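You operate a simulated robot arm through the tools that you are given. There is no shell and no other tool. Be economical: measure what you need, move in short steps, check, and stop when the job is done.

The job below is to be done with a simulated two-armed robot. You get a single attempt, and the scene is never put back.

## Task
Fetch the ball spinner and stand it on the solvent cabinet top. Take the point three shim on the small bench top and put it away on the top of the measuring bench. Take the paint stick tube and put it on the clear patch of the stock table. Put the small hook weight on the counter top away on the top of the measuring bench. Take the hand brush and put it on the low shelf of the belt table. Open the putter tub, fetch the white mixing cup and set it in the inside of the putter tub and shut the tub again. Do these in any order. Set down upright: ball spinner, paint stick tube.
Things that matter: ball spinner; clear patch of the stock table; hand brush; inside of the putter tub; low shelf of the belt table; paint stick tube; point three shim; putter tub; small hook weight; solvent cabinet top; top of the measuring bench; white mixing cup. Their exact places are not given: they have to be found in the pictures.

The check looks at the end state, three seconds after you hand in, the way a careful person would. Anything else that was tipped, shoved, dropped, spilled or broken makes it a failure.

## Robot
Two 7-joint arms with fingered hands on one trunk, on a base that drives. Base frame: it is fixed to the floor where the robot stands at the start and does not move with it; the origin is under the middle of the robot, x ahead of it, y to its left, z up; the surface under the hand at the start is at about z = 86. Lengths are in cm, angles in rad, forces in N, time in s.
The left shoulder is at the start at [6, 12.6, 120.5], the right one opposite. With the tool pointing down near the work surface each hand reaches from about 36 to 72 cm from the robot's upright axis, wherever it stands, measured 20 degrees to its own side. Places, roughly: ball spinner [50, 0, 100]; clear patch of the stock table [320, -100, 90]; hand brush (29x4x8 cm) [120, -20, 20]; inside of the putter tub [110, -600, 70]; low shelf of the belt table [340, -230, 20]; point three shim [50, 50, 100]; putter tub [110, -600, 70]; small hook weight [125, 0, 100]; solvent cabinet top [-50, 160, 90]; top of the measuring bench [330, -530, 90]; white mixing cup (7x7x4 cm) [130, -220, 90]. Payload 2.5 kg a hand.
The tool frame of a hand sits at the grasp point between the pads (the TCP): z along the fingers, y along the line on which they close. The tips reach 3 cm beyond it. The gripper opens to 10.4 cm. The gripper's body begins 3.5 cm behind the TCP. The gripper is a hand of 5 fingers: y runs from the thumb to the fingers, the wrist lies at [-1.5, -10.4, -17.8] in the tool frame, and closing takes about 1.5 s.
Orientation is that of the tool frame in the base frame, as a unit quaternion [w, x, y, z]. With the fingers straight down and the wrist toward the robot, the tool's x, y and z point along [0, 1, 0], [1, 0, 0] and [0, 0, -1] of the base frame.

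## Interface
- The arms move only by the tool servo_tool. It takes "left_targets", "right_targets" or both (then of equal length, played together; a hand with none holds still); each is one flat list of numbers, 6 for each row, row after row: the shift along the tool's x, y, z in units of 30 mm (1.0 is 30 mm), then the turn, a rotation vector about the tool's x, y, z in units of 6 degrees (1.0 is 6 degrees). In form: [dx, dy, dz, rx, ry, rz, dx, dy, dz, rx, ry, rz, ...]. A call has 1 to 10 rows; each row shifts and turns the commanded pose from where the row before left it, along the tool's axes as they then stand. "left_claw" and "right_claw" are, for a hand that has rows, the gripper command, from -1 (shut) to 1 (fully open), values between in proportion, set as the call begins (left out, the last holds). A call with a number of a shift or a turn outside -1 to 1 is refused whole. Each row takes 0.2 s and may step no farther than 5 cm and 0.15 rad from the row before; otherwise, or with a gripper value out of range, the whole call is refused. A pose out of reach is approached as far as the arm can. The call stops where the force on the tool passes 40 N (or 10 N more than at its start, if that is more) or the arm is blocked; 0.2 s more then pass. The fingers move at their own pace (about 15.3 cm/s each) and stop on an object; they squeeze with about 24 N. The grip force told is the motor's: it shows also when the fingers shut on nothing. Time passes only in rows, and 0.2 s behind the last, so rows that do not move let the fingers close. The reply holds the time, the measured pose of the TCP, the force on the tool along the base axes, the opening and the grip force, in the units named above and with some noise, with the torque about the TCP (base axes, N m) and any sound that the robot's microphone picked up.
- Cameras (640 x 400 px; columns grow to the right, rows downward): "scene" is now at [8.8, 4.42, 140.76]; the picture's right is [0.52, -0.85, 0.00], its down [-0.61, -0.37, -0.70] and it looks along [0.60, 0.37, -0.71] (base axes); focal length 263 px, centre (320, 200). "left" rides on the left gripper at [-8, -7.8, -14.1] in its tool frame; the picture's right is [-0.78, -0.30, 0.56], its down [0.54, -0.78, 0.33] and it looks along [0.33, 0.56, 0.76] (tool axes); focal length 247 px, centre (320, 200). "right" rides on the right gripper at [8, -7.8, -14.1] in its tool frame; the picture's right is [-0.78, 0.30, -0.56], its down [-0.53, -0.78, 0.33] and it looks along [-0.33, 0.56, 0.76] (tool axes); focal length 247 px, centre (320, 200).
- camera(camera): a new picture of that camera. The clock stands still meanwhile.
- raise_lower(by): slides the trunk up (or, below 0, down) by that many cm; the arms and the scene camera ride with it, the base frame stays. It gives what a move gives, with no picture.
- roll_base(legs): drives the robot by 1 to 6 legs, each [ahead, left, turn to the left] in cm, cm and rad, along the robot's own axes; the way and the turn of a leg run together, so that a leg with both is an arc; at most 150 cm and 3.142 rad a leg. The arms and the cameras ride along, it lands a little off, and it stops where it bumps. It gives what a move gives.
- grasp_type(shape, hand): the hand has 5 fingers and takes this shape, open, in about a second: jaw (thumb against the fingers, like two jaws); tri (thumb and two fingers); tip (a fingertip pinch); poke (one finger out to press); point (the index stretched); flat (the hand flat); cup (the hand cupped); fist (a fist). The gripper value then closes the fingers along that shape, each until it touches; the sizes above hold for jaw. It gives what a move gives, with no picture.
- turn_head(pan, tilt): turns the head with the scene camera to pan (to the left, within 1.501 rad either way) and tilt (down, from -0.506 to 1.204), counted from straight ahead of the robot. It gives what a move gives.
- probe_pixels(camera, pixels): for up to 12 pixels [column, row] of the newest picture of that camera ("zoom" is the newest enlarged one), the place [x, y, z] in the base frame of the surface seen there, good to about 0.2 cm, but the place of the scene camera against the robot may be out by one fixed shift of up to 2.5 cm in any direction. The clock stands still meanwhile.
- inspect(camera, box): a new picture of the part [left, top, right, bottom] of that camera's present view, enlarged. The clock stands still meanwhile.
- job_done(): hands the job in; it is judged then, once.

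Go step by step. Measure first, check grasps and placings, and put right what went wrong. The budget is 138 turns and 180 pictures, counting those below and the enlarged ones. Unless the task says otherwise, let go and move clear before handing in.

The tools are called as name(argument=value, ...) on one line, values as JSON. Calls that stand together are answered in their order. servo_tool: Moves the arms, as the interface text tells. Its arguments: {"type":"object","properties":{"left_targets":{"type":"array","items":{"type":"number"}},"left_claw":{"type":"number"},"right_targets":{"type":"array","items":{"type":"number"}},"right_claw":{"type":"number"}},"required":[]} The other tools are called the same way: raise_lower (by) slides the trunk up or down; grasp_type (shape, hand) gives the hand a shape; roll_base (legs) drives the base; turn_head (pan, tilt) turns the head that bears the scene camera; camera (camera) takes a picture; probe_pixels (camera, pixels) gives the place of the surface under pixels of a picture; inspect (camera, box) takes an enlarged picture of a part of a camera's view; job_done () hands the job in.

At the start:

```text
time: 0.0
left_ee_pos: [33.09, 44.37, 117.45]
left_tcp_rot: [-0.001, 0.706, 0.708, 0.0]
left_contact_force: [-0.7, -0.8, -0.2]
left_moment: [0.02, 0.0, 0.01]
left_grip_width: 10.35
left_grip_force: 0.1
left_shape: jaw
right_ee_pos: [37.59, 7.38, 117.18]
right_tcp_rot: [0.0, 0.707, 0.707, 0.001]
right_contact_force: [-0.5, 0.0, 0.8]
right_moment: [0.0, 0.0, -0.03]
right_grip_width: 10.36
right_grip_force: 0.0
right_shape: jaw
trunk travel left (down, up): [-60.0, 34.0]
robot x, y, heading: [-0.25, -0.25, -0.001]
head pan, tilt: [0.55, 0.796]
```

scene: 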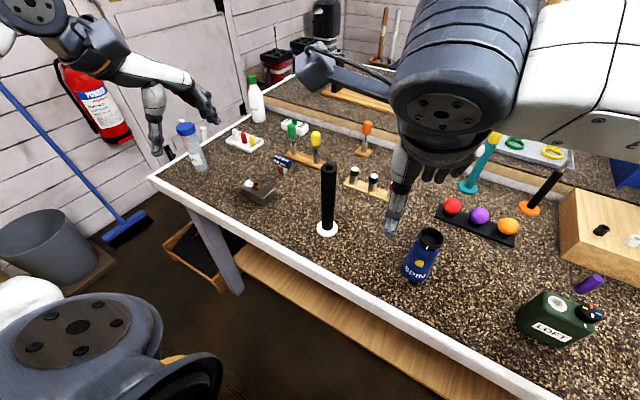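
right: 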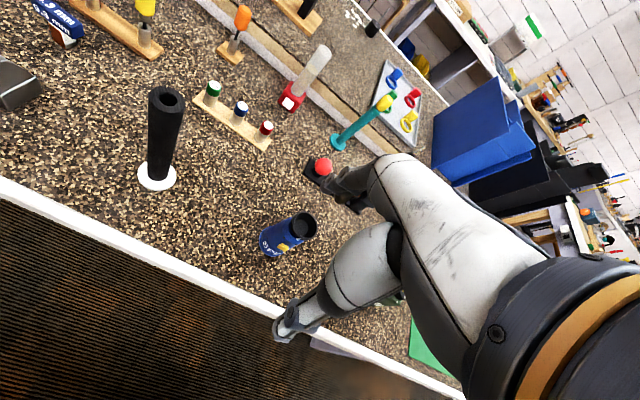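
left: 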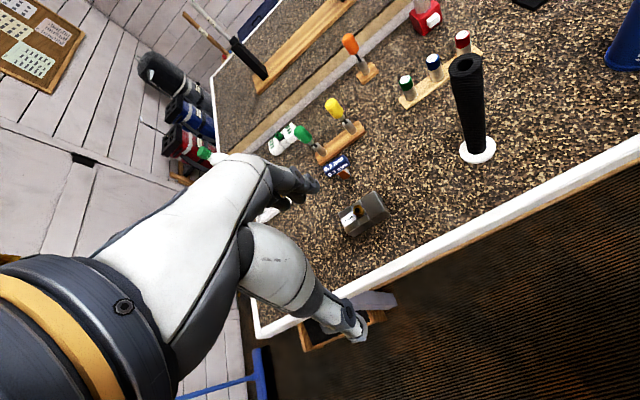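

The first pictures show a golf workbench with a blue "spin" device near scene px (425,255). I'll look closer to identify the items.

inspect(camera="scene", box=[160, 80, 400, 230])

inspect(camera="scene", box=[380, 180, 640, 360])

turn_head(pan=-0.3, tilt=0.5)

camera(camera="scene")

```text
2.67 times, centred on (280, 155) of scene
```

zoom: 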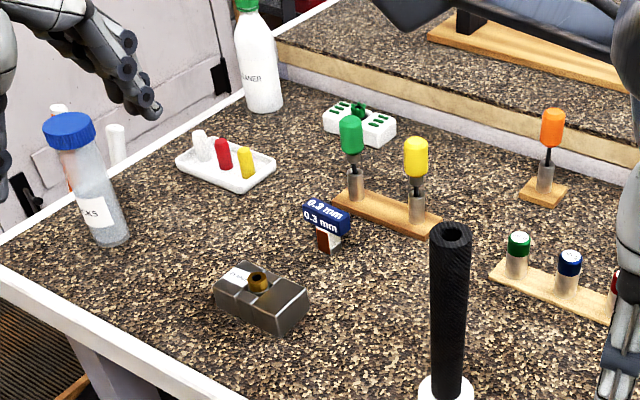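

```text
2.22 times, centred on (510, 270) of scene
```

zoom: 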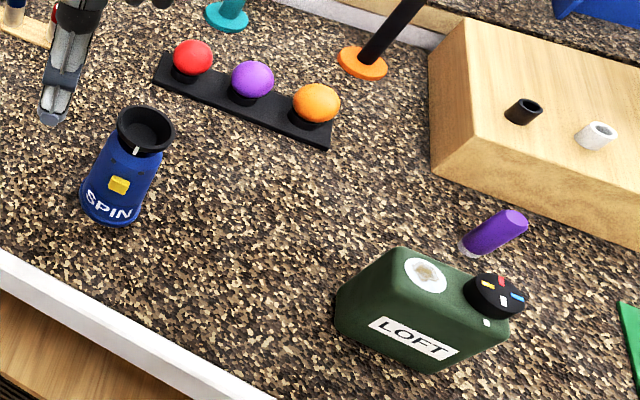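

```text
time: 1.2
left_ee_pos: [32.99, 44.49, 117.42]
left_tcp_rot: [0.0, 0.706, 0.708, 0.0]
left_contact_force: [0.4, -0.3, -0.2]
left_moment: [0.03, 0.02, 0.02]
left_grip_width: 10.35
left_grip_force: 0.1
left_shape: jaw
right_ee_pos: [37.72, 7.36, 117.27]
right_tcp_rot: [0.001, 0.707, 0.707, 0.0]
right_contact_force: [0.4, 0.1, 0.1]
right_moment: [0.0, 0.03, -0.01]
right_grip_width: 10.35
right_grip_force: 0.1
right_shape: jaw
trunk travel left (down, up): [-60.0, 34.0]
robot x, y, heading: [-0.16, -0.31, -0.005]
head pan, tilt: [-0.3, 0.499]
```

```text
174 pictures are left
```

scene: 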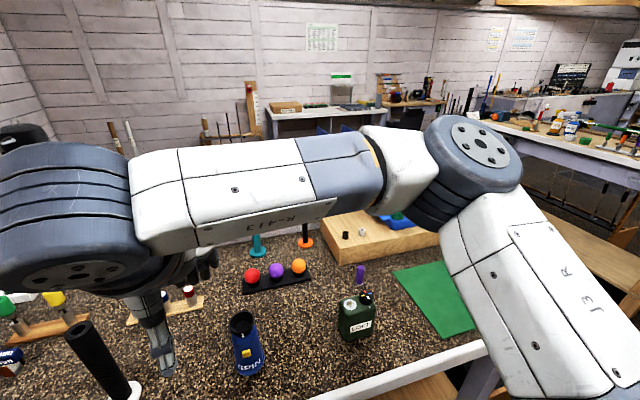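

The 0.3 mm block is at scene (282,164) and SPIN at (430,250). I'll zoom on both with the hand cameras.

inspect(camera="left", box=[240, 100, 400, 200])

probe_pixels(camera="left", pixels=[[337, 166], [340, 178], [355, 215], [468, 68], [477, 158]])

inspect(camera="right", box=[220, 180, 380, 280])

probe_pixels(camera="right", pixels=[[303, 228], [297, 222], [310, 217], [265, 248], [290, 235], [230, 230], [300, 260]])

probe_pixels(camera="scene", pixels=[[242, 320], [247, 370], [230, 350], [252, 274], [278, 270], [298, 265]])

probe_pixels(camera="right", pixels=[[322, 167], [165, 98]])

```text
4.00 times, centred on (320, 150) of left
```

zoom: 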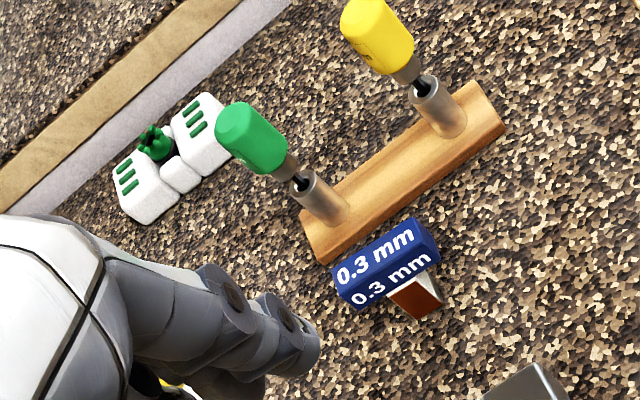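

```text
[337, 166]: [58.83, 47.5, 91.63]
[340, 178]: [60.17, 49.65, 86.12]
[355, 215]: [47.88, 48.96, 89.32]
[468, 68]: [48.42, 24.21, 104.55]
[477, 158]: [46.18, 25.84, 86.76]
```

```text
4.00 times, centred on (300, 230) of right
```

zoom: 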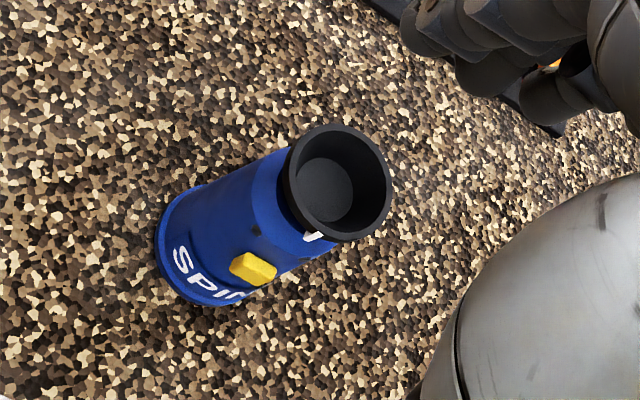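

```text
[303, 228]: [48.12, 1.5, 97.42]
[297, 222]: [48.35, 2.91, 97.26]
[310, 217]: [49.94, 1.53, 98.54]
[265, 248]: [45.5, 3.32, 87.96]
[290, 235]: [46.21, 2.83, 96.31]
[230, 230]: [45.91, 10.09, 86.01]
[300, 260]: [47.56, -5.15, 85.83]
```

```text
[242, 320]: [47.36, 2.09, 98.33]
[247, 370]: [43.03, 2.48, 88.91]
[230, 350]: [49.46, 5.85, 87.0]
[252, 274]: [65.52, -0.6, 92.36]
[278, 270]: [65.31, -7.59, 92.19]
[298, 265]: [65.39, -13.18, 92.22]
```

```text
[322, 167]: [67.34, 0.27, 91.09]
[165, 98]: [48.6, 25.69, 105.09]
```

Spinner rim is at about z 98.5 and the shim's blue head at about [58.8,47.5,91.6]; the scene camera shift is about (-1.8,-0.9,+1.2). I'll probe details in the zooms.

probe_pixels(camera="zoom", pixels=[[286, 190], [388, 190], [338, 126], [345, 238], [330, 185], [250, 240], [190, 280], [225, 180], [165, 230]])

inspect(camera="left", box=[304, 140, 368, 180])

probe_pixels(camera="zoom", pixels=[[295, 280], [430, 180], [360, 180], [455, 220], [345, 325], [400, 250], [440, 270], [480, 310], [370, 300], [440, 330], [310, 200]])

```text
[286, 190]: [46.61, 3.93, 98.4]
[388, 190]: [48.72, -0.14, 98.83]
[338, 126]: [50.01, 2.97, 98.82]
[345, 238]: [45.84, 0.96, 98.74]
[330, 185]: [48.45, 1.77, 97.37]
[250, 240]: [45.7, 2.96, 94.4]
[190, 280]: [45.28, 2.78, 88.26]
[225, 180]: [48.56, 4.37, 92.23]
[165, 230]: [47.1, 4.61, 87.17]
```

```text
10.00 times, centred on (336, 160) of left
```

zoom: 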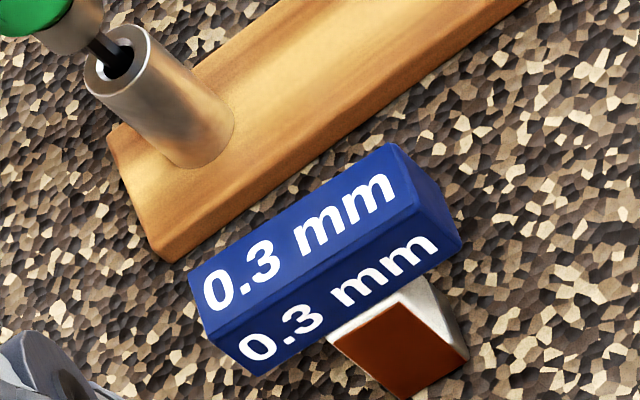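

```text
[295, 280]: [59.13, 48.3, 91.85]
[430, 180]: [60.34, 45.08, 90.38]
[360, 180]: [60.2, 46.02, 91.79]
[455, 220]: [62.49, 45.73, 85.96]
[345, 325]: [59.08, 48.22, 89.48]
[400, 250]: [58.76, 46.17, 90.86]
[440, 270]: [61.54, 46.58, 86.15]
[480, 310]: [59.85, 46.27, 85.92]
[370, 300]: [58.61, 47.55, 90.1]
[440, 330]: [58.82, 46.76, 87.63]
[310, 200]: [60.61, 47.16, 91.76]
```

The shim is a T-shape: head about 4 cm in y by 2 cm in x, top z 91.8. I'll probe the rack behind for finger clearance.

probe_pixels(camera="zoom", pixels=[[160, 250], [240, 190], [350, 110], [480, 30], [180, 130], [200, 160], [110, 60], [195, 275], [165, 215], [40, 20]])

inspect(camera="scene", box=[240, 60, 640, 200])

turn_head(pan=1.4, tilt=0.4)

camera(camera="scene")

turn_head(pan=-1.3, tilt=0.4)

camera(camera="scene")

```text
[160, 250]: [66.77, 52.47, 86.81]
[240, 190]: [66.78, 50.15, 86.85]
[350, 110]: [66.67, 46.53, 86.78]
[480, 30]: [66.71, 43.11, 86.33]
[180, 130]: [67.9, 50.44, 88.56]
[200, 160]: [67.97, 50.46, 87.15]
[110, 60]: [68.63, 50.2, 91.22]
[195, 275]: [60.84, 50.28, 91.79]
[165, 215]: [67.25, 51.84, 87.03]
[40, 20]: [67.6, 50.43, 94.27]
```

```text
1.60 times, centred on (440, 130) of scene
```

zoom: 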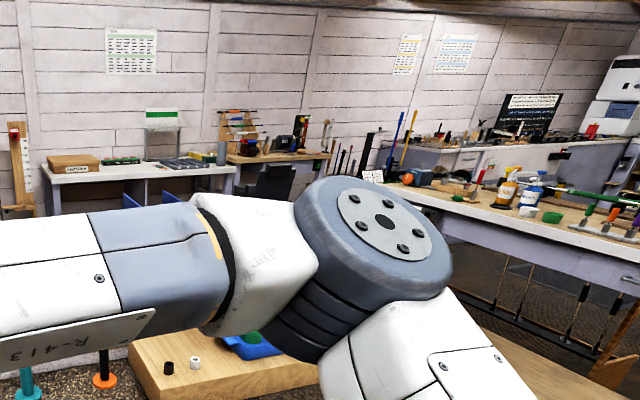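

```text
time: 2.9
left_ee_pos: [33.06, 44.45, 117.48]
left_tcp_rot: [0.0, 0.706, 0.708, -0.001]
left_contact_force: [-0.2, 0.8, 0.8]
left_moment: [-0.03, 0.0, 0.01]
left_grip_width: 10.37
left_grip_force: 0.0
left_shape: jaw
right_ee_pos: [37.65, 7.29, 117.17]
right_tcp_rot: [0.0, 0.708, 0.706, 0.0]
right_contact_force: [-0.2, -0.8, -0.5]
right_moment: [0.0, -0.01, -0.03]
right_grip_width: 10.35
right_grip_force: 0.1
right_shape: jaw
trunk travel left (down, up): [-60.0, 34.0]
robot x, y, heading: [-0.11, 0.3, -0.004]
head pan, tilt: [1.4, 0.4]
```

```text
169 pictures are left
```

scene: 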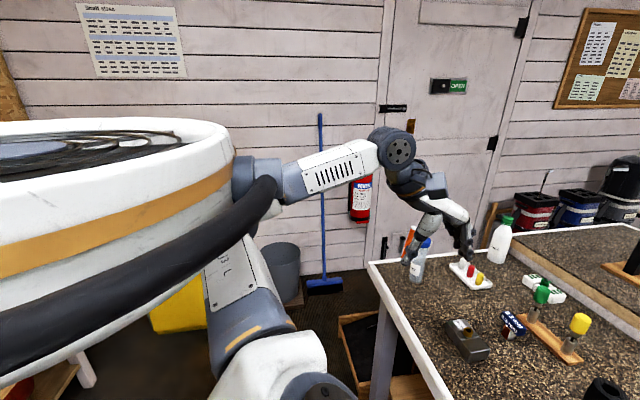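

```text
time: 5.3
left_ee_pos: [32.99, 44.51, 117.29]
left_tcp_rot: [0.0, 0.707, 0.707, 0.0]
left_contact_force: [-0.4, 0.5, -0.3]
left_moment: [0.0, 0.02, -0.04]
left_grip_width: 10.35
left_grip_force: 0.0
left_shape: jaw
right_ee_pos: [37.77, 7.24, 117.29]
right_tcp_rot: [0.001, 0.707, 0.707, 0.0]
right_contact_force: [0.2, 0.0, 0.4]
right_moment: [0.03, 0.0, 0.03]
right_grip_width: 10.33
right_grip_force: 0.1
right_shape: jaw
trunk travel left (down, up): [-60.0, 34.0]
robot x, y, heading: [0.03, 0.09, 0.003]
head pan, tilt: [-1.3, 0.4]
```

```text
168 pictures are left
```

scene: 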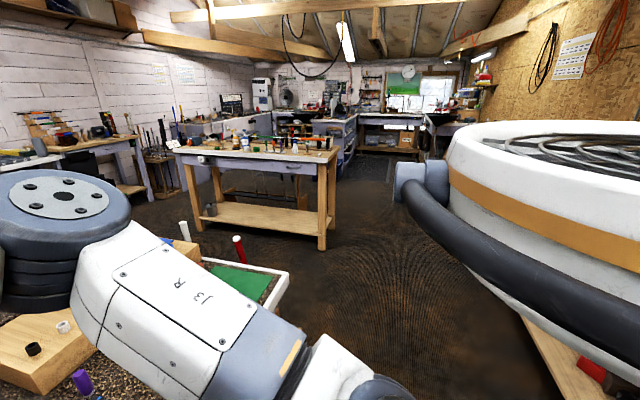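

The rack starts at x 66.7, so the shim can be taken with tool y along x. It is out of easy reach, so I'll sidestep 20 cm left; then the spinner is also in the right arm's range.

roll_base(legs=[[0, 20, 0]])

turn_head(pan=0.3, tilt=0.7)

camera(camera="scene")

```text
time: 6.9
left_ee_pos: [32.56, 64.22, 117.31]
left_tcp_rot: [0.0, 0.704, 0.71, -0.001]
left_contact_force: [0.0, -0.5, 0.2]
left_moment: [-0.02, 0.02, -0.02]
left_grip_width: 10.36
left_grip_force: 0.1
left_shape: jaw
right_ee_pos: [37.59, 27.25, 117.26]
right_tcp_rot: [0.0, 0.705, 0.709, -0.001]
right_contact_force: [0.1, 0.2, 0.8]
right_moment: [-0.03, -0.01, 0.0]
right_grip_width: 10.35
right_grip_force: 0.0
right_shape: jaw
trunk travel left (down, up): [-60.0, 34.0]
robot x, y, heading: [-0.06, 19.12, 0.003]
head pan, tilt: [-1.3, 0.4]
```

```text
time: 8.6
left_ee_pos: [32.55, 64.17, 117.33]
left_tcp_rot: [0.0, 0.704, 0.71, 0.0]
left_contact_force: [0.6, -0.2, 0.7]
left_moment: [0.01, 0.01, 0.03]
left_grip_width: 10.37
left_grip_force: 0.1
left_shape: jaw
right_ee_pos: [37.57, 27.22, 117.17]
right_tcp_rot: [0.0, 0.704, 0.71, 0.0]
right_contact_force: [-0.4, -0.7, 0.9]
right_moment: [0.02, 0.0, -0.05]
right_grip_width: 10.34
right_grip_force: 0.2
right_shape: jaw
trunk travel left (down, up): [-60.0, 34.0]
robot x, y, heading: [-0.15, 19.26, 0.011]
head pan, tilt: [0.3, 0.7]
```

```text
167 pictures are left
```

scene: 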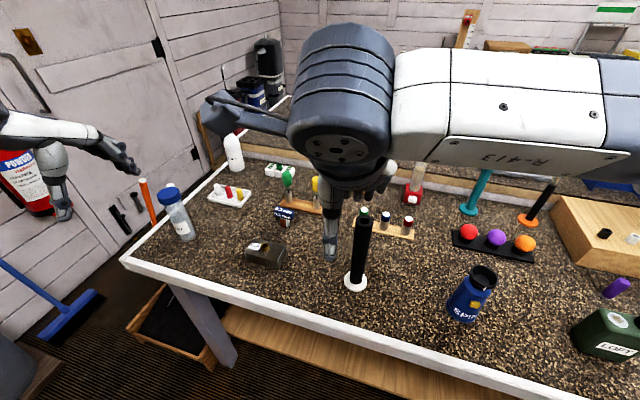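

Path is clear above the bench (tallest item about z 105). I'll bring both hands above their objects at the present height.

servo_tool(left_targets=[-0.553, 0.903, 0, 0, 0, 0, -0.553, 0.903, 0, 0, 0, 0, -0.553, 0.903, 0, 0, 0, 0, -0.553, 0.903, 0, 0, 0, 0, -0.553, 0.903, 0, 0, 0, 0, -0.553, 0.903, 0, 0, 0, 0, -0.553, 0.903, 0, 0, 0, 0, -0.553, 0.903, 0, 0, 0, 0, -0.553, 0.903, 0, 0, 0, 0, -0.553, 0.903, 0, 0, 0, 0], right_targets=[-0.843, 0.34, 0, 0, 0, 0, -0.843, 0.34, 0, 0, 0, 0, -0.843, 0.34, 0, 0, 0, 0, -0.843, 0.34, 0, 0, 0, 0, -0.843, 0.34, 0, 0, 0, 0, -0.843, 0.34, 0, 0, 0, 0, -0.843, 0.34, 0, 0, 0, 0, -0.843, 0.34, 0, 0, 0, 0, -0.843, 0.34, 0, 0, 0, 0, -0.843, 0.34, 0, 0, 0, 0], left_claw=0.4, right_claw=1)

camera(camera="left")

camera(camera="right")

```text
time: 10.8
left_ee_pos: [59.76, 47.87, 117.7]
left_tcp_rot: [-0.002, 0.704, 0.71, -0.001]
left_contact_force: [0.1, 0.0, -0.3]
left_moment: [0.01, -0.03, 0.0]
left_grip_width: 7.3
left_grip_force: 0.1
left_shape: jaw
right_ee_pos: [47.96, 1.85, 117.39]
right_tcp_rot: [0.0, 0.704, 0.711, -0.001]
right_contact_force: [-0.6, 0.0, -0.2]
right_moment: [0.01, 0.0, -0.02]
right_grip_width: 10.39
right_grip_force: 0.0
right_shape: jaw
trunk travel left (down, up): [-60.0, 34.0]
robot x, y, heading: [0.08, 19.63, 0.01]
head pan, tilt: [0.3, 0.7]
```

```text
166 pictures are left
```

left: 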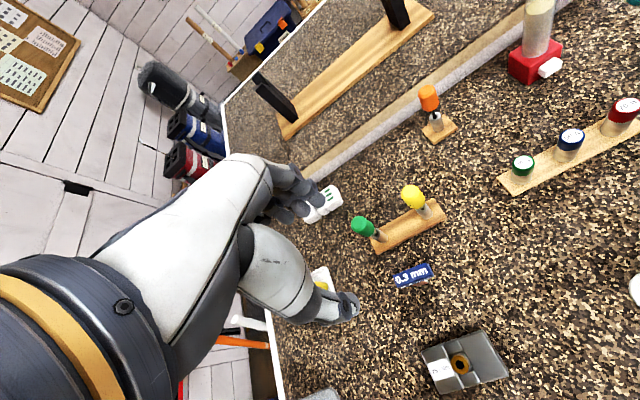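

```text
165 pictures are left
```

right: 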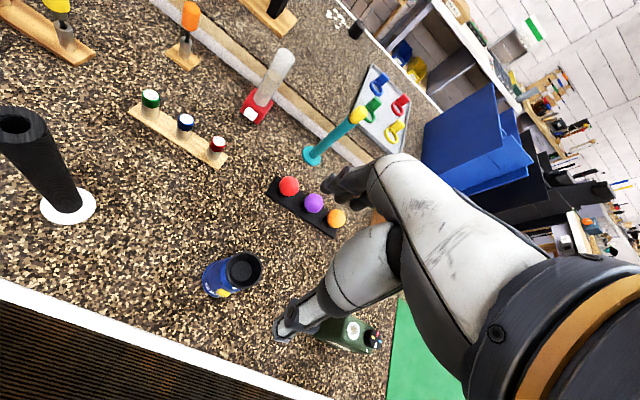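

Shim appears at left px (412,275) and the spinner rim at right px (243,268), exactly where each tool axis projects. Descending both.

servo_tool(left_targets=[0, 0, 0.91, 0, 0, 0, 0, 0, 0.91, 0, 0, 0, 0, 0, 0.91, 0, 0, 0, 0, 0, 0.91, 0, 0, 0, 0, 0, 0.91, 0, 0, 0, 0, 0, 0.91, 0, 0, 0, 0, 0, 0.91, 0, 0, 0, 0, 0, 0.91, 0, 0, 0, 0, 0, 0.91, 0, 0, 0, 0, 0, 0.91, 0, 0, 0], right_targets=[0, 0, 0.713, 0, 0, 0, 0, 0, 0.713, 0, 0, 0, 0, 0, 0.713, 0, 0, 0, 0, 0, 0.713, 0, 0, 0, 0, 0, 0.713, 0, 0, 0, 0, 0, 0.713, 0, 0, 0, 0, 0, 0.713, 0, 0, 0, 0, 0, 0.713, 0, 0, 0, 0, 0, 0.713, 0, 0, 0, 0, 0, 0.713, 0, 0, 0])

camera(camera="left")

camera(camera="right")

```text
time: 12.9
left_ee_pos: [59.88, 47.78, 90.25]
left_tcp_rot: [0.0, 0.704, 0.71, 0.0]
left_contact_force: [0.4, -0.2, -0.4]
left_moment: [0.0, 0.0, 0.0]
left_grip_width: 7.31
left_grip_force: 0.0
left_shape: jaw
right_ee_pos: [48.15, 1.85, 95.63]
right_tcp_rot: [0.0, 0.705, 0.709, 0.0]
right_contact_force: [0.4, -0.2, -0.2]
right_moment: [0.03, -0.01, -0.02]
right_grip_width: 10.4
right_grip_force: 0.0
right_shape: jaw
trunk travel left (down, up): [-60.0, 34.0]
robot x, y, heading: [0.01, 19.25, 0.004]
head pan, tilt: [0.3, 0.7]
```

```text
164 pictures are left
```

left: 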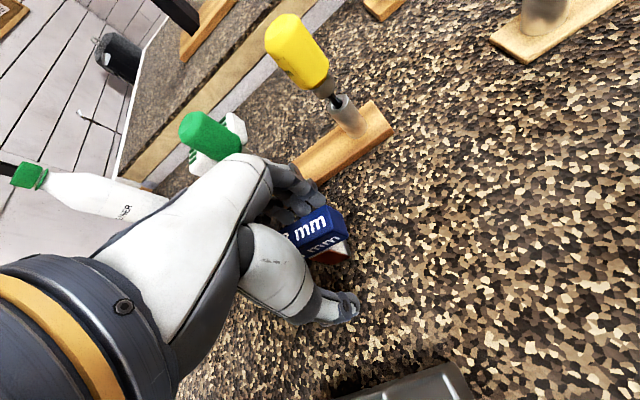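

```text
163 pictures are left
```

right: 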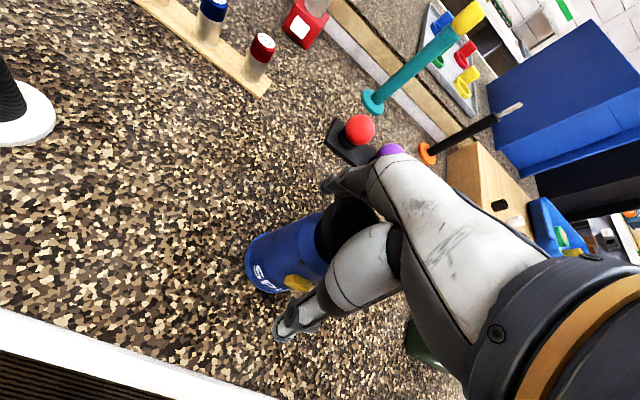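

Both objects lie between their fingers with no contact force. Closing both hands, then a short lift.

servo_tool(left_targets=[0, 0, 0, 0, 0, 0, 0, 0, 0, 0, 0, 0, 0, 0, 0, 0, 0, 0, 0, 0, 0, 0, 0, 0, 0, 0, 0, 0, 0, 0, 0, 0, 0, 0, 0, 0, 0, 0, 0, 0, 0, 0, 0, 0, 0, 0, 0, 0, 0, 0, 0, 0, 0, 0, 0, 0, -0.1, 0, 0, 0], right_targets=[0, 0, 0, 0, 0, 0, 0, 0, 0, 0, 0, 0, 0, 0, 0, 0, 0, 0, 0, 0, 0, 0, 0, 0, 0, 0, 0, 0, 0, 0, 0, 0, 0, 0, 0, 0, 0, 0, 0, 0, 0, 0, 0, 0, 0, 0, 0, 0, 0, 0, 0, 0, 0, 0, 0, 0, -0.1, 0, 0, 0], left_claw=-1, right_claw=-1)

servo_tool(left_targets=[0, 0, -0.5, 0, 0, 0, 0, 0, -0.8, 0, 0, 0, 0, 0, -0.9, 0, 0, 0, 0, 0, -0.9, 0, 0, 0, 0, 0, -0.9, 0, 0, 0, 0, 0, -0.9, 0, 0, 0, 0, 0, -0.9, 0, 0, 0, 0, 0, -0.9, 0, 0, 0], right_targets=[0, 0, -0.5, 0, 0, 0, 0, 0, -0.8, 0, 0, 0, 0, 0, -0.9, 0, 0, 0, 0, 0, -0.9, 0, 0, 0, 0, 0, -0.9, 0, 0, 0, 0, 0, -0.9, 0, 0, 0, 0, 0, -0.9, 0, 0, 0, 0, 0, -0.9, 0, 0, 0])

camera(camera="left")

camera(camera="right")

```text
time: 15.2
left_ee_pos: [59.9, 47.87, 90.56]
left_tcp_rot: [0.0, 0.704, 0.71, 0.001]
left_contact_force: [-0.9, 0.2, -0.8]
left_moment: [0.01, 0.01, 0.02]
left_grip_width: 1.42
left_grip_force: 23.5
left_shape: jaw
right_ee_pos: [47.98, 1.98, 95.97]
right_tcp_rot: [-0.001, 0.704, 0.71, -0.001]
right_contact_force: [1.5, -0.1, -0.1]
right_moment: [-0.01, -0.08, 0.0]
right_grip_width: 3.92
right_grip_force: 24.7
right_shape: jaw
trunk travel left (down, up): [-60.0, 34.0]
robot x, y, heading: [0.38, 19.26, 0.009]
head pan, tilt: [0.3, 0.7]
heard: click
```

```text
time: 16.9
left_ee_pos: [59.67, 47.67, 110.43]
left_tcp_rot: [-0.001, 0.704, 0.71, -0.001]
left_contact_force: [0.4, 0.4, 0.1]
left_moment: [-0.05, 0.03, 0.01]
left_grip_width: 1.41
left_grip_force: 24.3
left_shape: jaw
right_ee_pos: [47.88, 2.0, 115.97]
right_tcp_rot: [-0.001, 0.705, 0.71, -0.001]
right_contact_force: [1.0, 0.7, -2.8]
right_moment: [0.02, -0.03, 0.0]
right_grip_width: 3.98
right_grip_force: 24.3
right_shape: jaw
trunk travel left (down, up): [-60.0, 34.0]
robot x, y, heading: [-0.45, 19.83, 0.012]
head pan, tilt: [0.3, 0.7]
```

```text
162 pictures are left
```

left: 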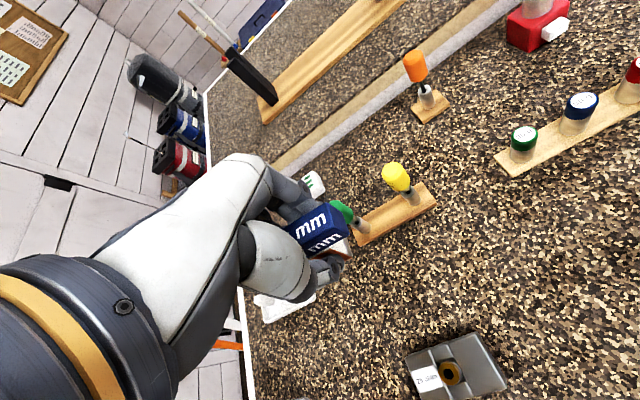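

```text
161 pictures are left
```

right: 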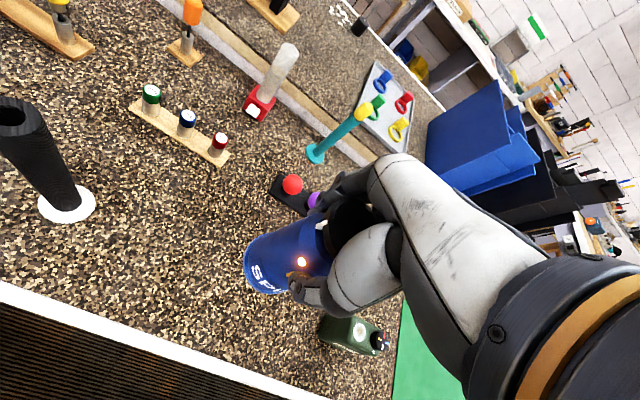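

Both are held, but I heard a click and the yellow button at right px (302,262) now glows: my thumb switched the spinner on. I'll look closer.

inspect(camera="right", box=[230, 180, 390, 310])

probe_pixels(camera="right", pixels=[[302, 262], [293, 272], [300, 250], [265, 260]])

```text
3.08 times, centred on (310, 245) of right
```

zoom: 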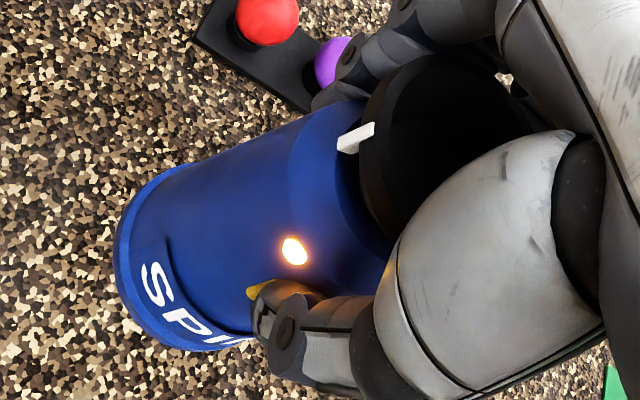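

```text
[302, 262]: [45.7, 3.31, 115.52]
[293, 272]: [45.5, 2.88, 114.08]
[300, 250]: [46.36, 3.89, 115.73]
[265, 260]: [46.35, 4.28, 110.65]
```

The orange LED at zoom (293,250) is on, so my thumb pressed the yellow button. I'll set the spinner back in place, open, and re-close so the button is pressed a second time, then check the LED.

servo_tool(right_targets=[0, 0, 0.9, 0, 0, 0, 0, 0, 0.9, 0, 0, 0, 0, 0, 0.9, 0, 0, 0, 0, 0, 0.9, 0, 0, 0, 0, 0, 0.9, 0, 0, 0, 0, 0, 0.9, 0, 0, 0, 0, 0, 0.9, 0, 0, 0, 0, 0, 0.3, 0, 0, 0, 0, 0, 0.15, 0, 0, 0, 0, 0, 0, 0, 0, 0])

servo_tool(right_targets=[0, 0, 0, 0, 0, 0, 0, 0, 0, 0, 0, 0, 0, 0, 0, 0, 0, 0, 0, 0, 0, 0, 0, 0, 0, 0, 0, 0, 0, 0], right_claw=1)

inspect(camera="right", box=[230, 180, 390, 310])

```text
time: 19.1
left_ee_pos: [59.58, 47.82, 110.52]
left_tcp_rot: [0.001, 0.704, 0.71, -0.001]
left_contact_force: [0.2, 0.1, -1.6]
left_moment: [0.0, -0.01, 0.04]
left_grip_width: 1.39
left_grip_force: 23.9
left_shape: jaw
right_ee_pos: [47.87, 1.96, 96.03]
right_tcp_rot: [0.001, 0.704, 0.71, 0.002]
right_contact_force: [0.7, 1.3, 2.9]
right_moment: [-0.02, -0.3, -0.01]
right_grip_width: 4.14
right_grip_force: 23.9
right_shape: jaw
trunk travel left (down, up): [-60.0, 34.0]
robot x, y, heading: [-0.05, 19.67, 0.006]
head pan, tilt: [0.3, 0.7]
```

```text
time: 20.4
left_ee_pos: [59.71, 47.74, 110.42]
left_tcp_rot: [0.0, 0.704, 0.71, 0.0]
left_contact_force: [-0.1, 0.0, -1.2]
left_moment: [-0.02, 0.02, -0.01]
left_grip_width: 1.42
left_grip_force: 23.8
left_shape: jaw
right_ee_pos: [48.01, 1.94, 95.92]
right_tcp_rot: [0.0, 0.705, 0.709, 0.0]
right_contact_force: [0.5, 0.3, 0.4]
right_moment: [0.03, 0.01, 0.01]
right_grip_width: 10.38
right_grip_force: 0.0
right_shape: jaw
trunk travel left (down, up): [-60.0, 34.0]
robot x, y, heading: [-0.17, 19.67, 0.003]
head pan, tilt: [0.3, 0.7]
```

```text
3.08 times, centred on (310, 245) of right
```

zoom: 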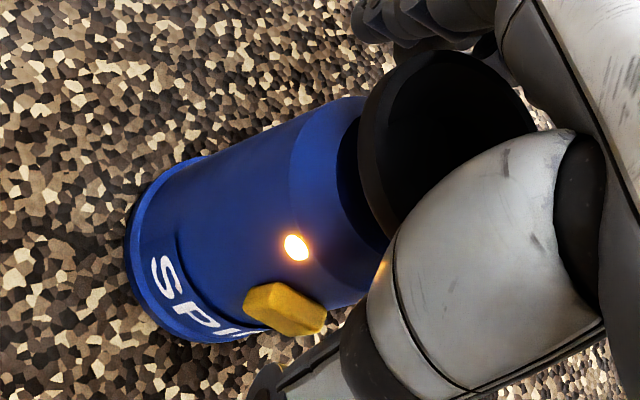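

The spinner stands again with LED still on. Closing in the same place to press the button a second time.

servo_tool(right_targets=[0, 0, 0, 0, 0, 0, 0, 0, 0, 0, 0, 0, 0, 0, 0, 0, 0, 0, 0, 0, 0, 0, 0, 0, 0, 0, 0, 0, 0, 0, 0, 0, 0, 0, 0, 0, 0, 0, 0, 0, 0, 0, 0, 0, 0, 0, 0, 0], right_claw=-1)

inspect(camera="right", box=[230, 180, 390, 310])

```text
time: 22.1
left_ee_pos: [59.59, 47.71, 110.5]
left_tcp_rot: [0.0, 0.704, 0.71, -0.001]
left_contact_force: [-0.4, -1.0, -1.7]
left_moment: [0.0, 0.0, 0.03]
left_grip_width: 1.4
left_grip_force: 23.7
left_shape: jaw
right_ee_pos: [47.95, 1.73, 95.9]
right_tcp_rot: [0.0, 0.705, 0.71, 0.0]
right_contact_force: [-2.2, 0.8, 1.1]
right_moment: [0.01, -0.01, -0.01]
right_grip_width: 4.02
right_grip_force: 23.7
right_shape: jaw
trunk travel left (down, up): [-60.0, 34.0]
robot x, y, heading: [-0.34, 19.8, 0.009]
head pan, tilt: [0.3, 0.7]
heard: click
```

```text
3.08 times, centred on (310, 245) of right
```

zoom: 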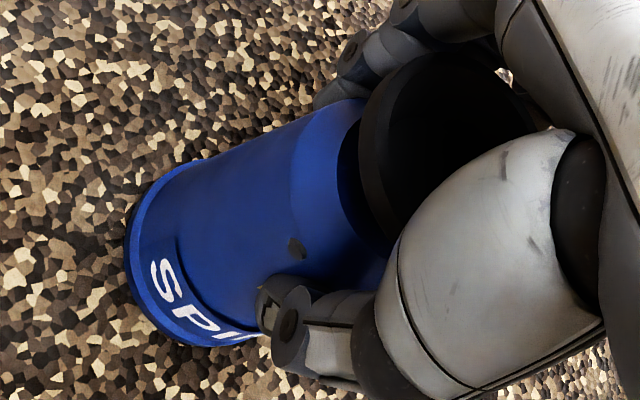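

LED is off now. Lifting, and retracting both hands above the bench edge before backing off.

servo_tool(right_targets=[0, 0, -0.5, 0, 0, 0, 0, 0, -0.8, 0, 0, 0, 0, 0, -0.9, 0, 0, 0, 0, 0, -0.9, 0, 0, 0, 0, 0, -0.9, 0, 0, 0, 0, 0, -0.9, 0, 0, 0, 0, 0, -0.9, 0, 0, 0, 0, -0.5, -0.5, 0, 0, 0, 0, -0.9, 0, 0, 0, 0, 0, -0.9, 0, 0, 0, 0], left_targets=[0, 0, -0.5, 0, 0, 0, 0, 0, -0.8, 0, 0, 0, 0, 0, -0.5, 0, 0, 0, 0, -0.9, 0, 0, 0, 0, 0, -0.9, 0, 0, 0, 0, 0, -0.9, 0, 0, 0, 0, 0, -0.9, 0, 0, 0, 0, 0, -0.9, 0, 0, 0, 0, 0, -0.9, 0, 0, 0, 0, 0, -0.9, 0, 0, 0, 0])

turn_head(pan=1.5, tilt=0.5)

camera(camera="scene")

camera(camera="right")

```text
time: 24.4
left_ee_pos: [40.69, 47.7, 115.96]
left_tcp_rot: [0.0, 0.704, 0.71, 0.0]
left_contact_force: [0.7, -0.6, -0.7]
left_moment: [-0.02, 0.03, 0.02]
left_grip_width: 1.42
left_grip_force: 23.7
left_shape: jaw
right_ee_pos: [40.82, 1.87, 115.0]
right_tcp_rot: [0.0, 0.704, 0.71, 0.0]
right_contact_force: [0.2, -0.4, -2.8]
right_moment: [0.0, 0.01, 0.0]
right_grip_width: 4.14
right_grip_force: 23.3
right_shape: jaw
trunk travel left (down, up): [-60.0, 34.0]
robot x, y, heading: [0.12, 19.51, 0.015]
head pan, tilt: [0.3, 0.7]
```

```text
time: 25.8
left_ee_pos: [40.9, 47.54, 115.82]
left_tcp_rot: [-0.001, 0.704, 0.71, 0.0]
left_contact_force: [0.9, 0.3, -0.8]
left_moment: [-0.02, -0.04, 0.0]
left_grip_width: 1.42
left_grip_force: 23.8
left_shape: jaw
right_ee_pos: [40.97, 1.92, 114.92]
right_tcp_rot: [-0.001, 0.704, 0.71, 0.0]
right_contact_force: [0.9, -0.6, -2.8]
right_moment: [0.02, 0.01, 0.01]
right_grip_width: 3.91
right_grip_force: 23.8
right_shape: jaw
trunk travel left (down, up): [-60.0, 34.0]
robot x, y, heading: [-0.08, 19.42, 0.006]
head pan, tilt: [1.499, 0.499]
```

```text
157 pictures are left
```

scene: 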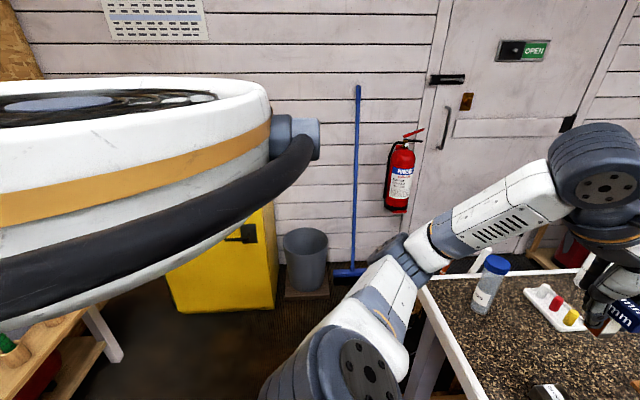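

```text
156 pictures are left
```

right: 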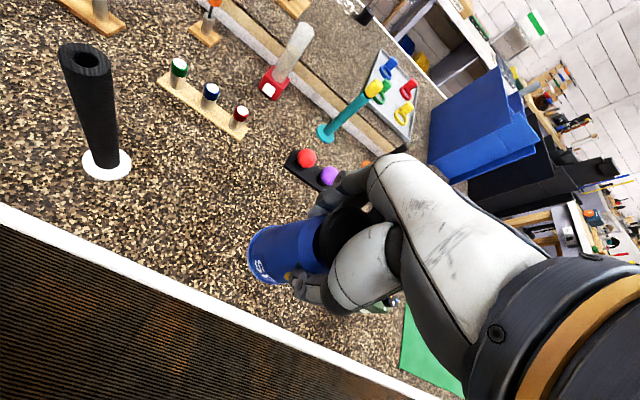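

The yellow cabinet is behind-left at scene (225,270), and there is a wooden table behind me at lower left. I'll probe the clear space.

probe_pixels(camera="scene", pixels=[[178, 310], [272, 306], [278, 270], [118, 360], [85, 312], [20, 345], [262, 210], [305, 290], [140, 320], [330, 275], [432, 290], [60, 390]])

```text
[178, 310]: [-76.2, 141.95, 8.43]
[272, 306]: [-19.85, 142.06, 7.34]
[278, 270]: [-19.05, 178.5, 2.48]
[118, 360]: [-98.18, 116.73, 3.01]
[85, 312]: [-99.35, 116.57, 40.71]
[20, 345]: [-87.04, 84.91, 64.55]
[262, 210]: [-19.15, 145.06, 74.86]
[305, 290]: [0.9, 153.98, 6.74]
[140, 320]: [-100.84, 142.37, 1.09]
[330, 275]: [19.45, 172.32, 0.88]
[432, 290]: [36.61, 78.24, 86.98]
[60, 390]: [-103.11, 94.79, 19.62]
```

Cabinet spans x −76…−19, front face y 142; the rear table starts near x −85. I'll back off 35, turn left 90°, drive ahead 45 and look.

roll_base(legs=[[-35, 0, 0], [0, 0, 1.571], [45, 0, 0]])

turn_head(pan=0, tilt=0.5)

camera(camera="scene")

```text
time: 34.3
left_ee_pos: [-70.63, 102.92, 115.91]
left_tcp_rot: [0.0, -0.045, 0.999, 0.001]
left_contact_force: [0.2, 0.2, -1.0]
left_moment: [-0.03, -0.01, -0.02]
left_grip_width: 1.4
left_grip_force: 24.4
left_shape: jaw
right_ee_pos: [-24.99, 106.78, 114.93]
right_tcp_rot: [0.0, -0.045, 0.999, -0.001]
right_contact_force: [0.0, 0.0, -2.2]
right_moment: [-0.02, 0.03, 0.03]
right_grip_width: 3.96
right_grip_force: 24.2
right_shape: jaw
trunk travel left (down, up): [-60.0, 34.0]
robot x, y, heading: [-39.29, 64.44, 1.662]
head pan, tilt: [1.499, 0.499]
```

```text
time: 35.9
left_ee_pos: [-70.5, 102.84, 115.97]
left_tcp_rot: [0.0, -0.046, 0.999, 0.0]
left_contact_force: [0.8, 0.2, -1.1]
left_moment: [0.0, -0.02, -0.01]
left_grip_width: 1.43
left_grip_force: 23.7
left_shape: jaw
right_ee_pos: [-25.01, 106.7, 114.93]
right_tcp_rot: [-0.001, -0.045, 0.999, 0.0]
right_contact_force: [0.7, -0.6, -3.2]
right_moment: [0.0, 0.02, 0.01]
right_grip_width: 3.93
right_grip_force: 23.5
right_shape: jaw
trunk travel left (down, up): [-60.0, 34.0]
robot x, y, heading: [-39.26, 64.45, 1.66]
head pan, tilt: [0.0, 0.499]
```

```text
155 pictures are left
```

scene: 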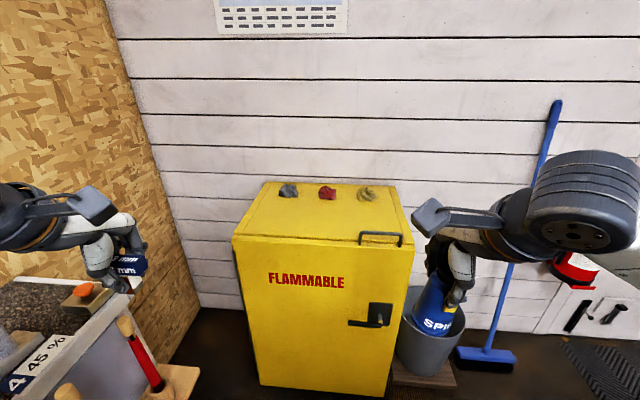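

Cabinet top is clear in its front half with three rags at the back (scene 288–367,190). Probing the top and the left bench.

probe_pixels(camera="scene", pixels=[[240, 236], [405, 246], [330, 225], [270, 225], [360, 225], [288, 190], [366, 192], [385, 235], [325, 200], [125, 330], [75, 290], [80, 395]])

```text
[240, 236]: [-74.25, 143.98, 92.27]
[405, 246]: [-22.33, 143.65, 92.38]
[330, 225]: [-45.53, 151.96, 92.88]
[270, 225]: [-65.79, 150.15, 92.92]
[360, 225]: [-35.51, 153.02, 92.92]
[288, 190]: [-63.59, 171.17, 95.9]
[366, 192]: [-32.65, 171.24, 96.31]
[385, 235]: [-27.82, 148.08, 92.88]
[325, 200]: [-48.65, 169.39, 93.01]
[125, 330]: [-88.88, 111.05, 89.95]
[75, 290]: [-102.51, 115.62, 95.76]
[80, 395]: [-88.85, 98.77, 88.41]
```

True top is near z 91.7 after the shift. I'll straighten the heading and drive 31 cm closer, then bring the right hand above about [-43,155].

roll_base(legs=[[0, 0, -0.09], [31, 3, 0]])

camera(camera="right")

camera(camera="scene")

```text
time: 38.5
left_ee_pos: [-70.07, 137.15, 116.0]
left_tcp_rot: [0.001, 0.0, 1.0, 0.0]
left_contact_force: [-0.5, -0.4, -0.6]
left_moment: [0.01, 0.03, 0.01]
left_grip_width: 1.39
left_grip_force: 23.9
left_shape: jaw
right_ee_pos: [-24.16, 136.77, 114.88]
right_tcp_rot: [0.0, 0.001, 1.0, 0.0]
right_contact_force: [-0.3, 0.7, -2.0]
right_moment: [0.01, 0.03, -0.04]
right_grip_width: 3.93
right_grip_force: 23.8
right_shape: jaw
trunk travel left (down, up): [-60.0, 34.0]
robot x, y, heading: [-42.6, 96.08, 1.569]
head pan, tilt: [0.0, 0.499]
```

```text
154 pictures are left
```

right: 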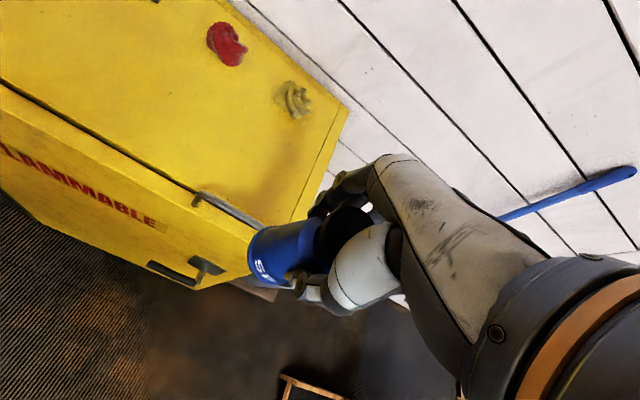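

```text
153 pictures are left
```

scene: 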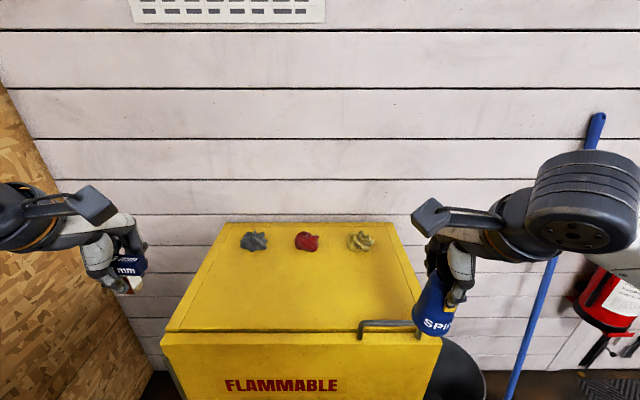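

probe_pixels(camera="right", pixels=[[180, 100], [130, 130], [210, 150], [230, 210], [200, 195], [227, 45], [150, 60], [70, 90], [270, 160]])

```text
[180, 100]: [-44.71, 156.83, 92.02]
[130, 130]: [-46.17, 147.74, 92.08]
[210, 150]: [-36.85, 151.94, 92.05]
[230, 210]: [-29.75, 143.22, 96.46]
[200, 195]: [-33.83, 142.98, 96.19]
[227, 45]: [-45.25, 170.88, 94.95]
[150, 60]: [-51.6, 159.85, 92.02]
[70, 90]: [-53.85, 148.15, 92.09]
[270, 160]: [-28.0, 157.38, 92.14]
```

Cabinet top is z 92.05 by the hand camera; spinner bottom is 10.0 below the TCP, so release at TCP z 102.1. Moving over [-44,156], then down.

servo_tool(right_targets=[0.943, 0.914, 0, 0, 0, 0, 0.943, 0.914, 0, 0, 0, 0, 0.943, 0.914, 0, 0, 0, 0, 0.943, 0.914, 0, 0, 0, 0, 0.943, 0.914, 0, 0, 0, 0, 0.943, 0.914, 0, 0, 0, 0, 0.943, 0.914, 0, 0, 0, 0, 0, 0, 0.9, 0, 0, 0, 0, 0, 0.9, 0, 0, 0, 0, 0, 0.9, 0, 0, 0])

servo_tool(right_targets=[0, 0, 0.8, 0, 0, 0, 0, 0, 0.5, 0, 0, 0, 0, 0, 0.2, 0, 0, 0])

inspect(camera="right", box=[160, 120, 420, 320])

```text
time: 40.8
left_ee_pos: [-69.99, 137.15, 115.82]
left_tcp_rot: [-0.001, 0.0, 1.0, -0.001]
left_contact_force: [-0.8, 0.3, 0.2]
left_moment: [-0.01, -0.02, 0.04]
left_grip_width: 1.4
left_grip_force: 23.6
left_shape: jaw
right_ee_pos: [-44.05, 155.83, 106.64]
right_tcp_rot: [0.0, 0.001, 1.0, 0.001]
right_contact_force: [0.1, 0.3, -2.5]
right_moment: [-0.01, 0.0, 0.0]
right_grip_width: 3.89
right_grip_force: 23.4
right_shape: jaw
trunk travel left (down, up): [-60.0, 34.0]
robot x, y, heading: [-42.41, 95.85, 1.571]
head pan, tilt: [0.0, 0.499]
```

```text
time: 41.5
left_ee_pos: [-70.0, 137.07, 116.05]
left_tcp_rot: [0.0, 0.0, 1.0, 0.001]
left_contact_force: [-0.3, 0.0, -1.0]
left_moment: [0.01, -0.01, -0.03]
left_grip_width: 1.39
left_grip_force: 24.1
left_shape: jaw
right_ee_pos: [-44.16, 155.72, 102.74]
right_tcp_rot: [-0.002, 0.0, 1.0, 0.003]
right_contact_force: [-0.9, -1.7, 14.1]
right_moment: [-0.52, 0.01, -0.05]
right_grip_width: 3.98
right_grip_force: 23.8
right_shape: jaw
trunk travel left (down, up): [-60.0, 34.0]
robot x, y, heading: [-42.34, 96.05, 1.574]
head pan, tilt: [0.0, 0.499]
```

```text
2.00 times, centred on (290, 220) of right
```

zoom: 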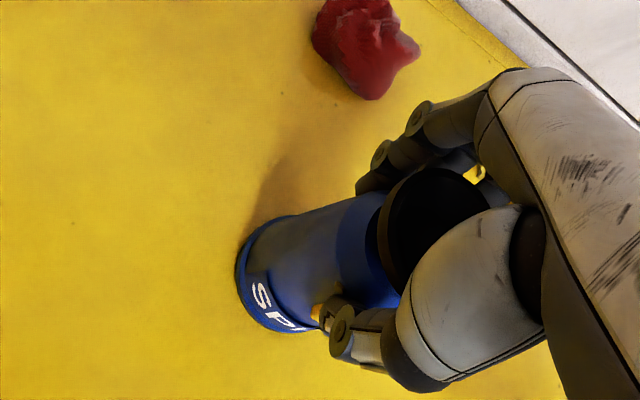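

Contact force 14 N at z 102.7: it stands on the top, LED off. Opening and rising.

servo_tool(right_targets=[0, 0, -0.05, 0, 0, 0, 0, 0, 0, 0, 0, 0, 0, 0, 0, 0, 0, 0, 0, 0, 0, 0, 0, 0, 0, 0, 0, 0, 0, 0, 0, 0, 0, 0, 0, 0], right_claw=1)

servo_tool(right_targets=[0, 0, -0.6, 0, 0, 0, 0, 0, -0.9, 0, 0, 0, 0, 0, -0.9, 0, 0, 0, 0, 0, -0.9, 0, 0, 0, 0, 0, -0.9, 0, 0, 0, 0, -0.9, -0.9, 0, 0, 0, 0, -0.9, 0, 0, 0, 0, 0, -0.9, 0, 0, 0, 0, 0, -0.9, 0, 0, 0, 0, 0, -0.9, 0, 0, 0, 0])

camera(camera="scene")

```text
time: 43.0
left_ee_pos: [-70.05, 137.09, 115.94]
left_tcp_rot: [0.0, 0.001, 1.0, -0.001]
left_contact_force: [-0.1, 0.8, -0.8]
left_moment: [0.0, 0.01, 0.01]
left_grip_width: 1.4
left_grip_force: 24.3
left_shape: jaw
right_ee_pos: [-43.96, 155.79, 102.44]
right_tcp_rot: [0.0, 0.001, 1.0, 0.0]
right_contact_force: [0.2, 0.7, 0.0]
right_moment: [0.01, -0.01, 0.01]
right_grip_width: 10.38
right_grip_force: 0.0
right_shape: jaw
trunk travel left (down, up): [-60.0, 34.0]
robot x, y, heading: [-42.04, 96.04, 1.573]
head pan, tilt: [0.0, 0.499]
```

```text
time: 45.1
left_ee_pos: [-69.92, 137.15, 116.06]
left_tcp_rot: [0.0, 0.001, 1.0, 0.001]
left_contact_force: [0.6, 0.5, -0.4]
left_moment: [0.04, -0.01, -0.01]
left_grip_width: 1.43
left_grip_force: 24.0
left_shape: jaw
right_ee_pos: [-43.98, 142.29, 117.95]
right_tcp_rot: [0.0, 0.001, 1.0, 0.0]
right_contact_force: [0.0, 0.0, 0.8]
right_moment: [0.02, -0.02, -0.02]
right_grip_width: 10.37
right_grip_force: 0.0
right_shape: jaw
trunk travel left (down, up): [-60.0, 34.0]
robot x, y, heading: [-42.36, 95.93, 1.566]
head pan, tilt: [0.0, 0.499]
```

```text
151 pictures are left
```

scene: 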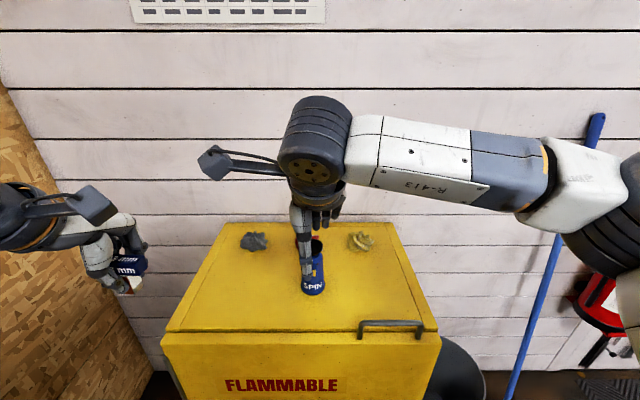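

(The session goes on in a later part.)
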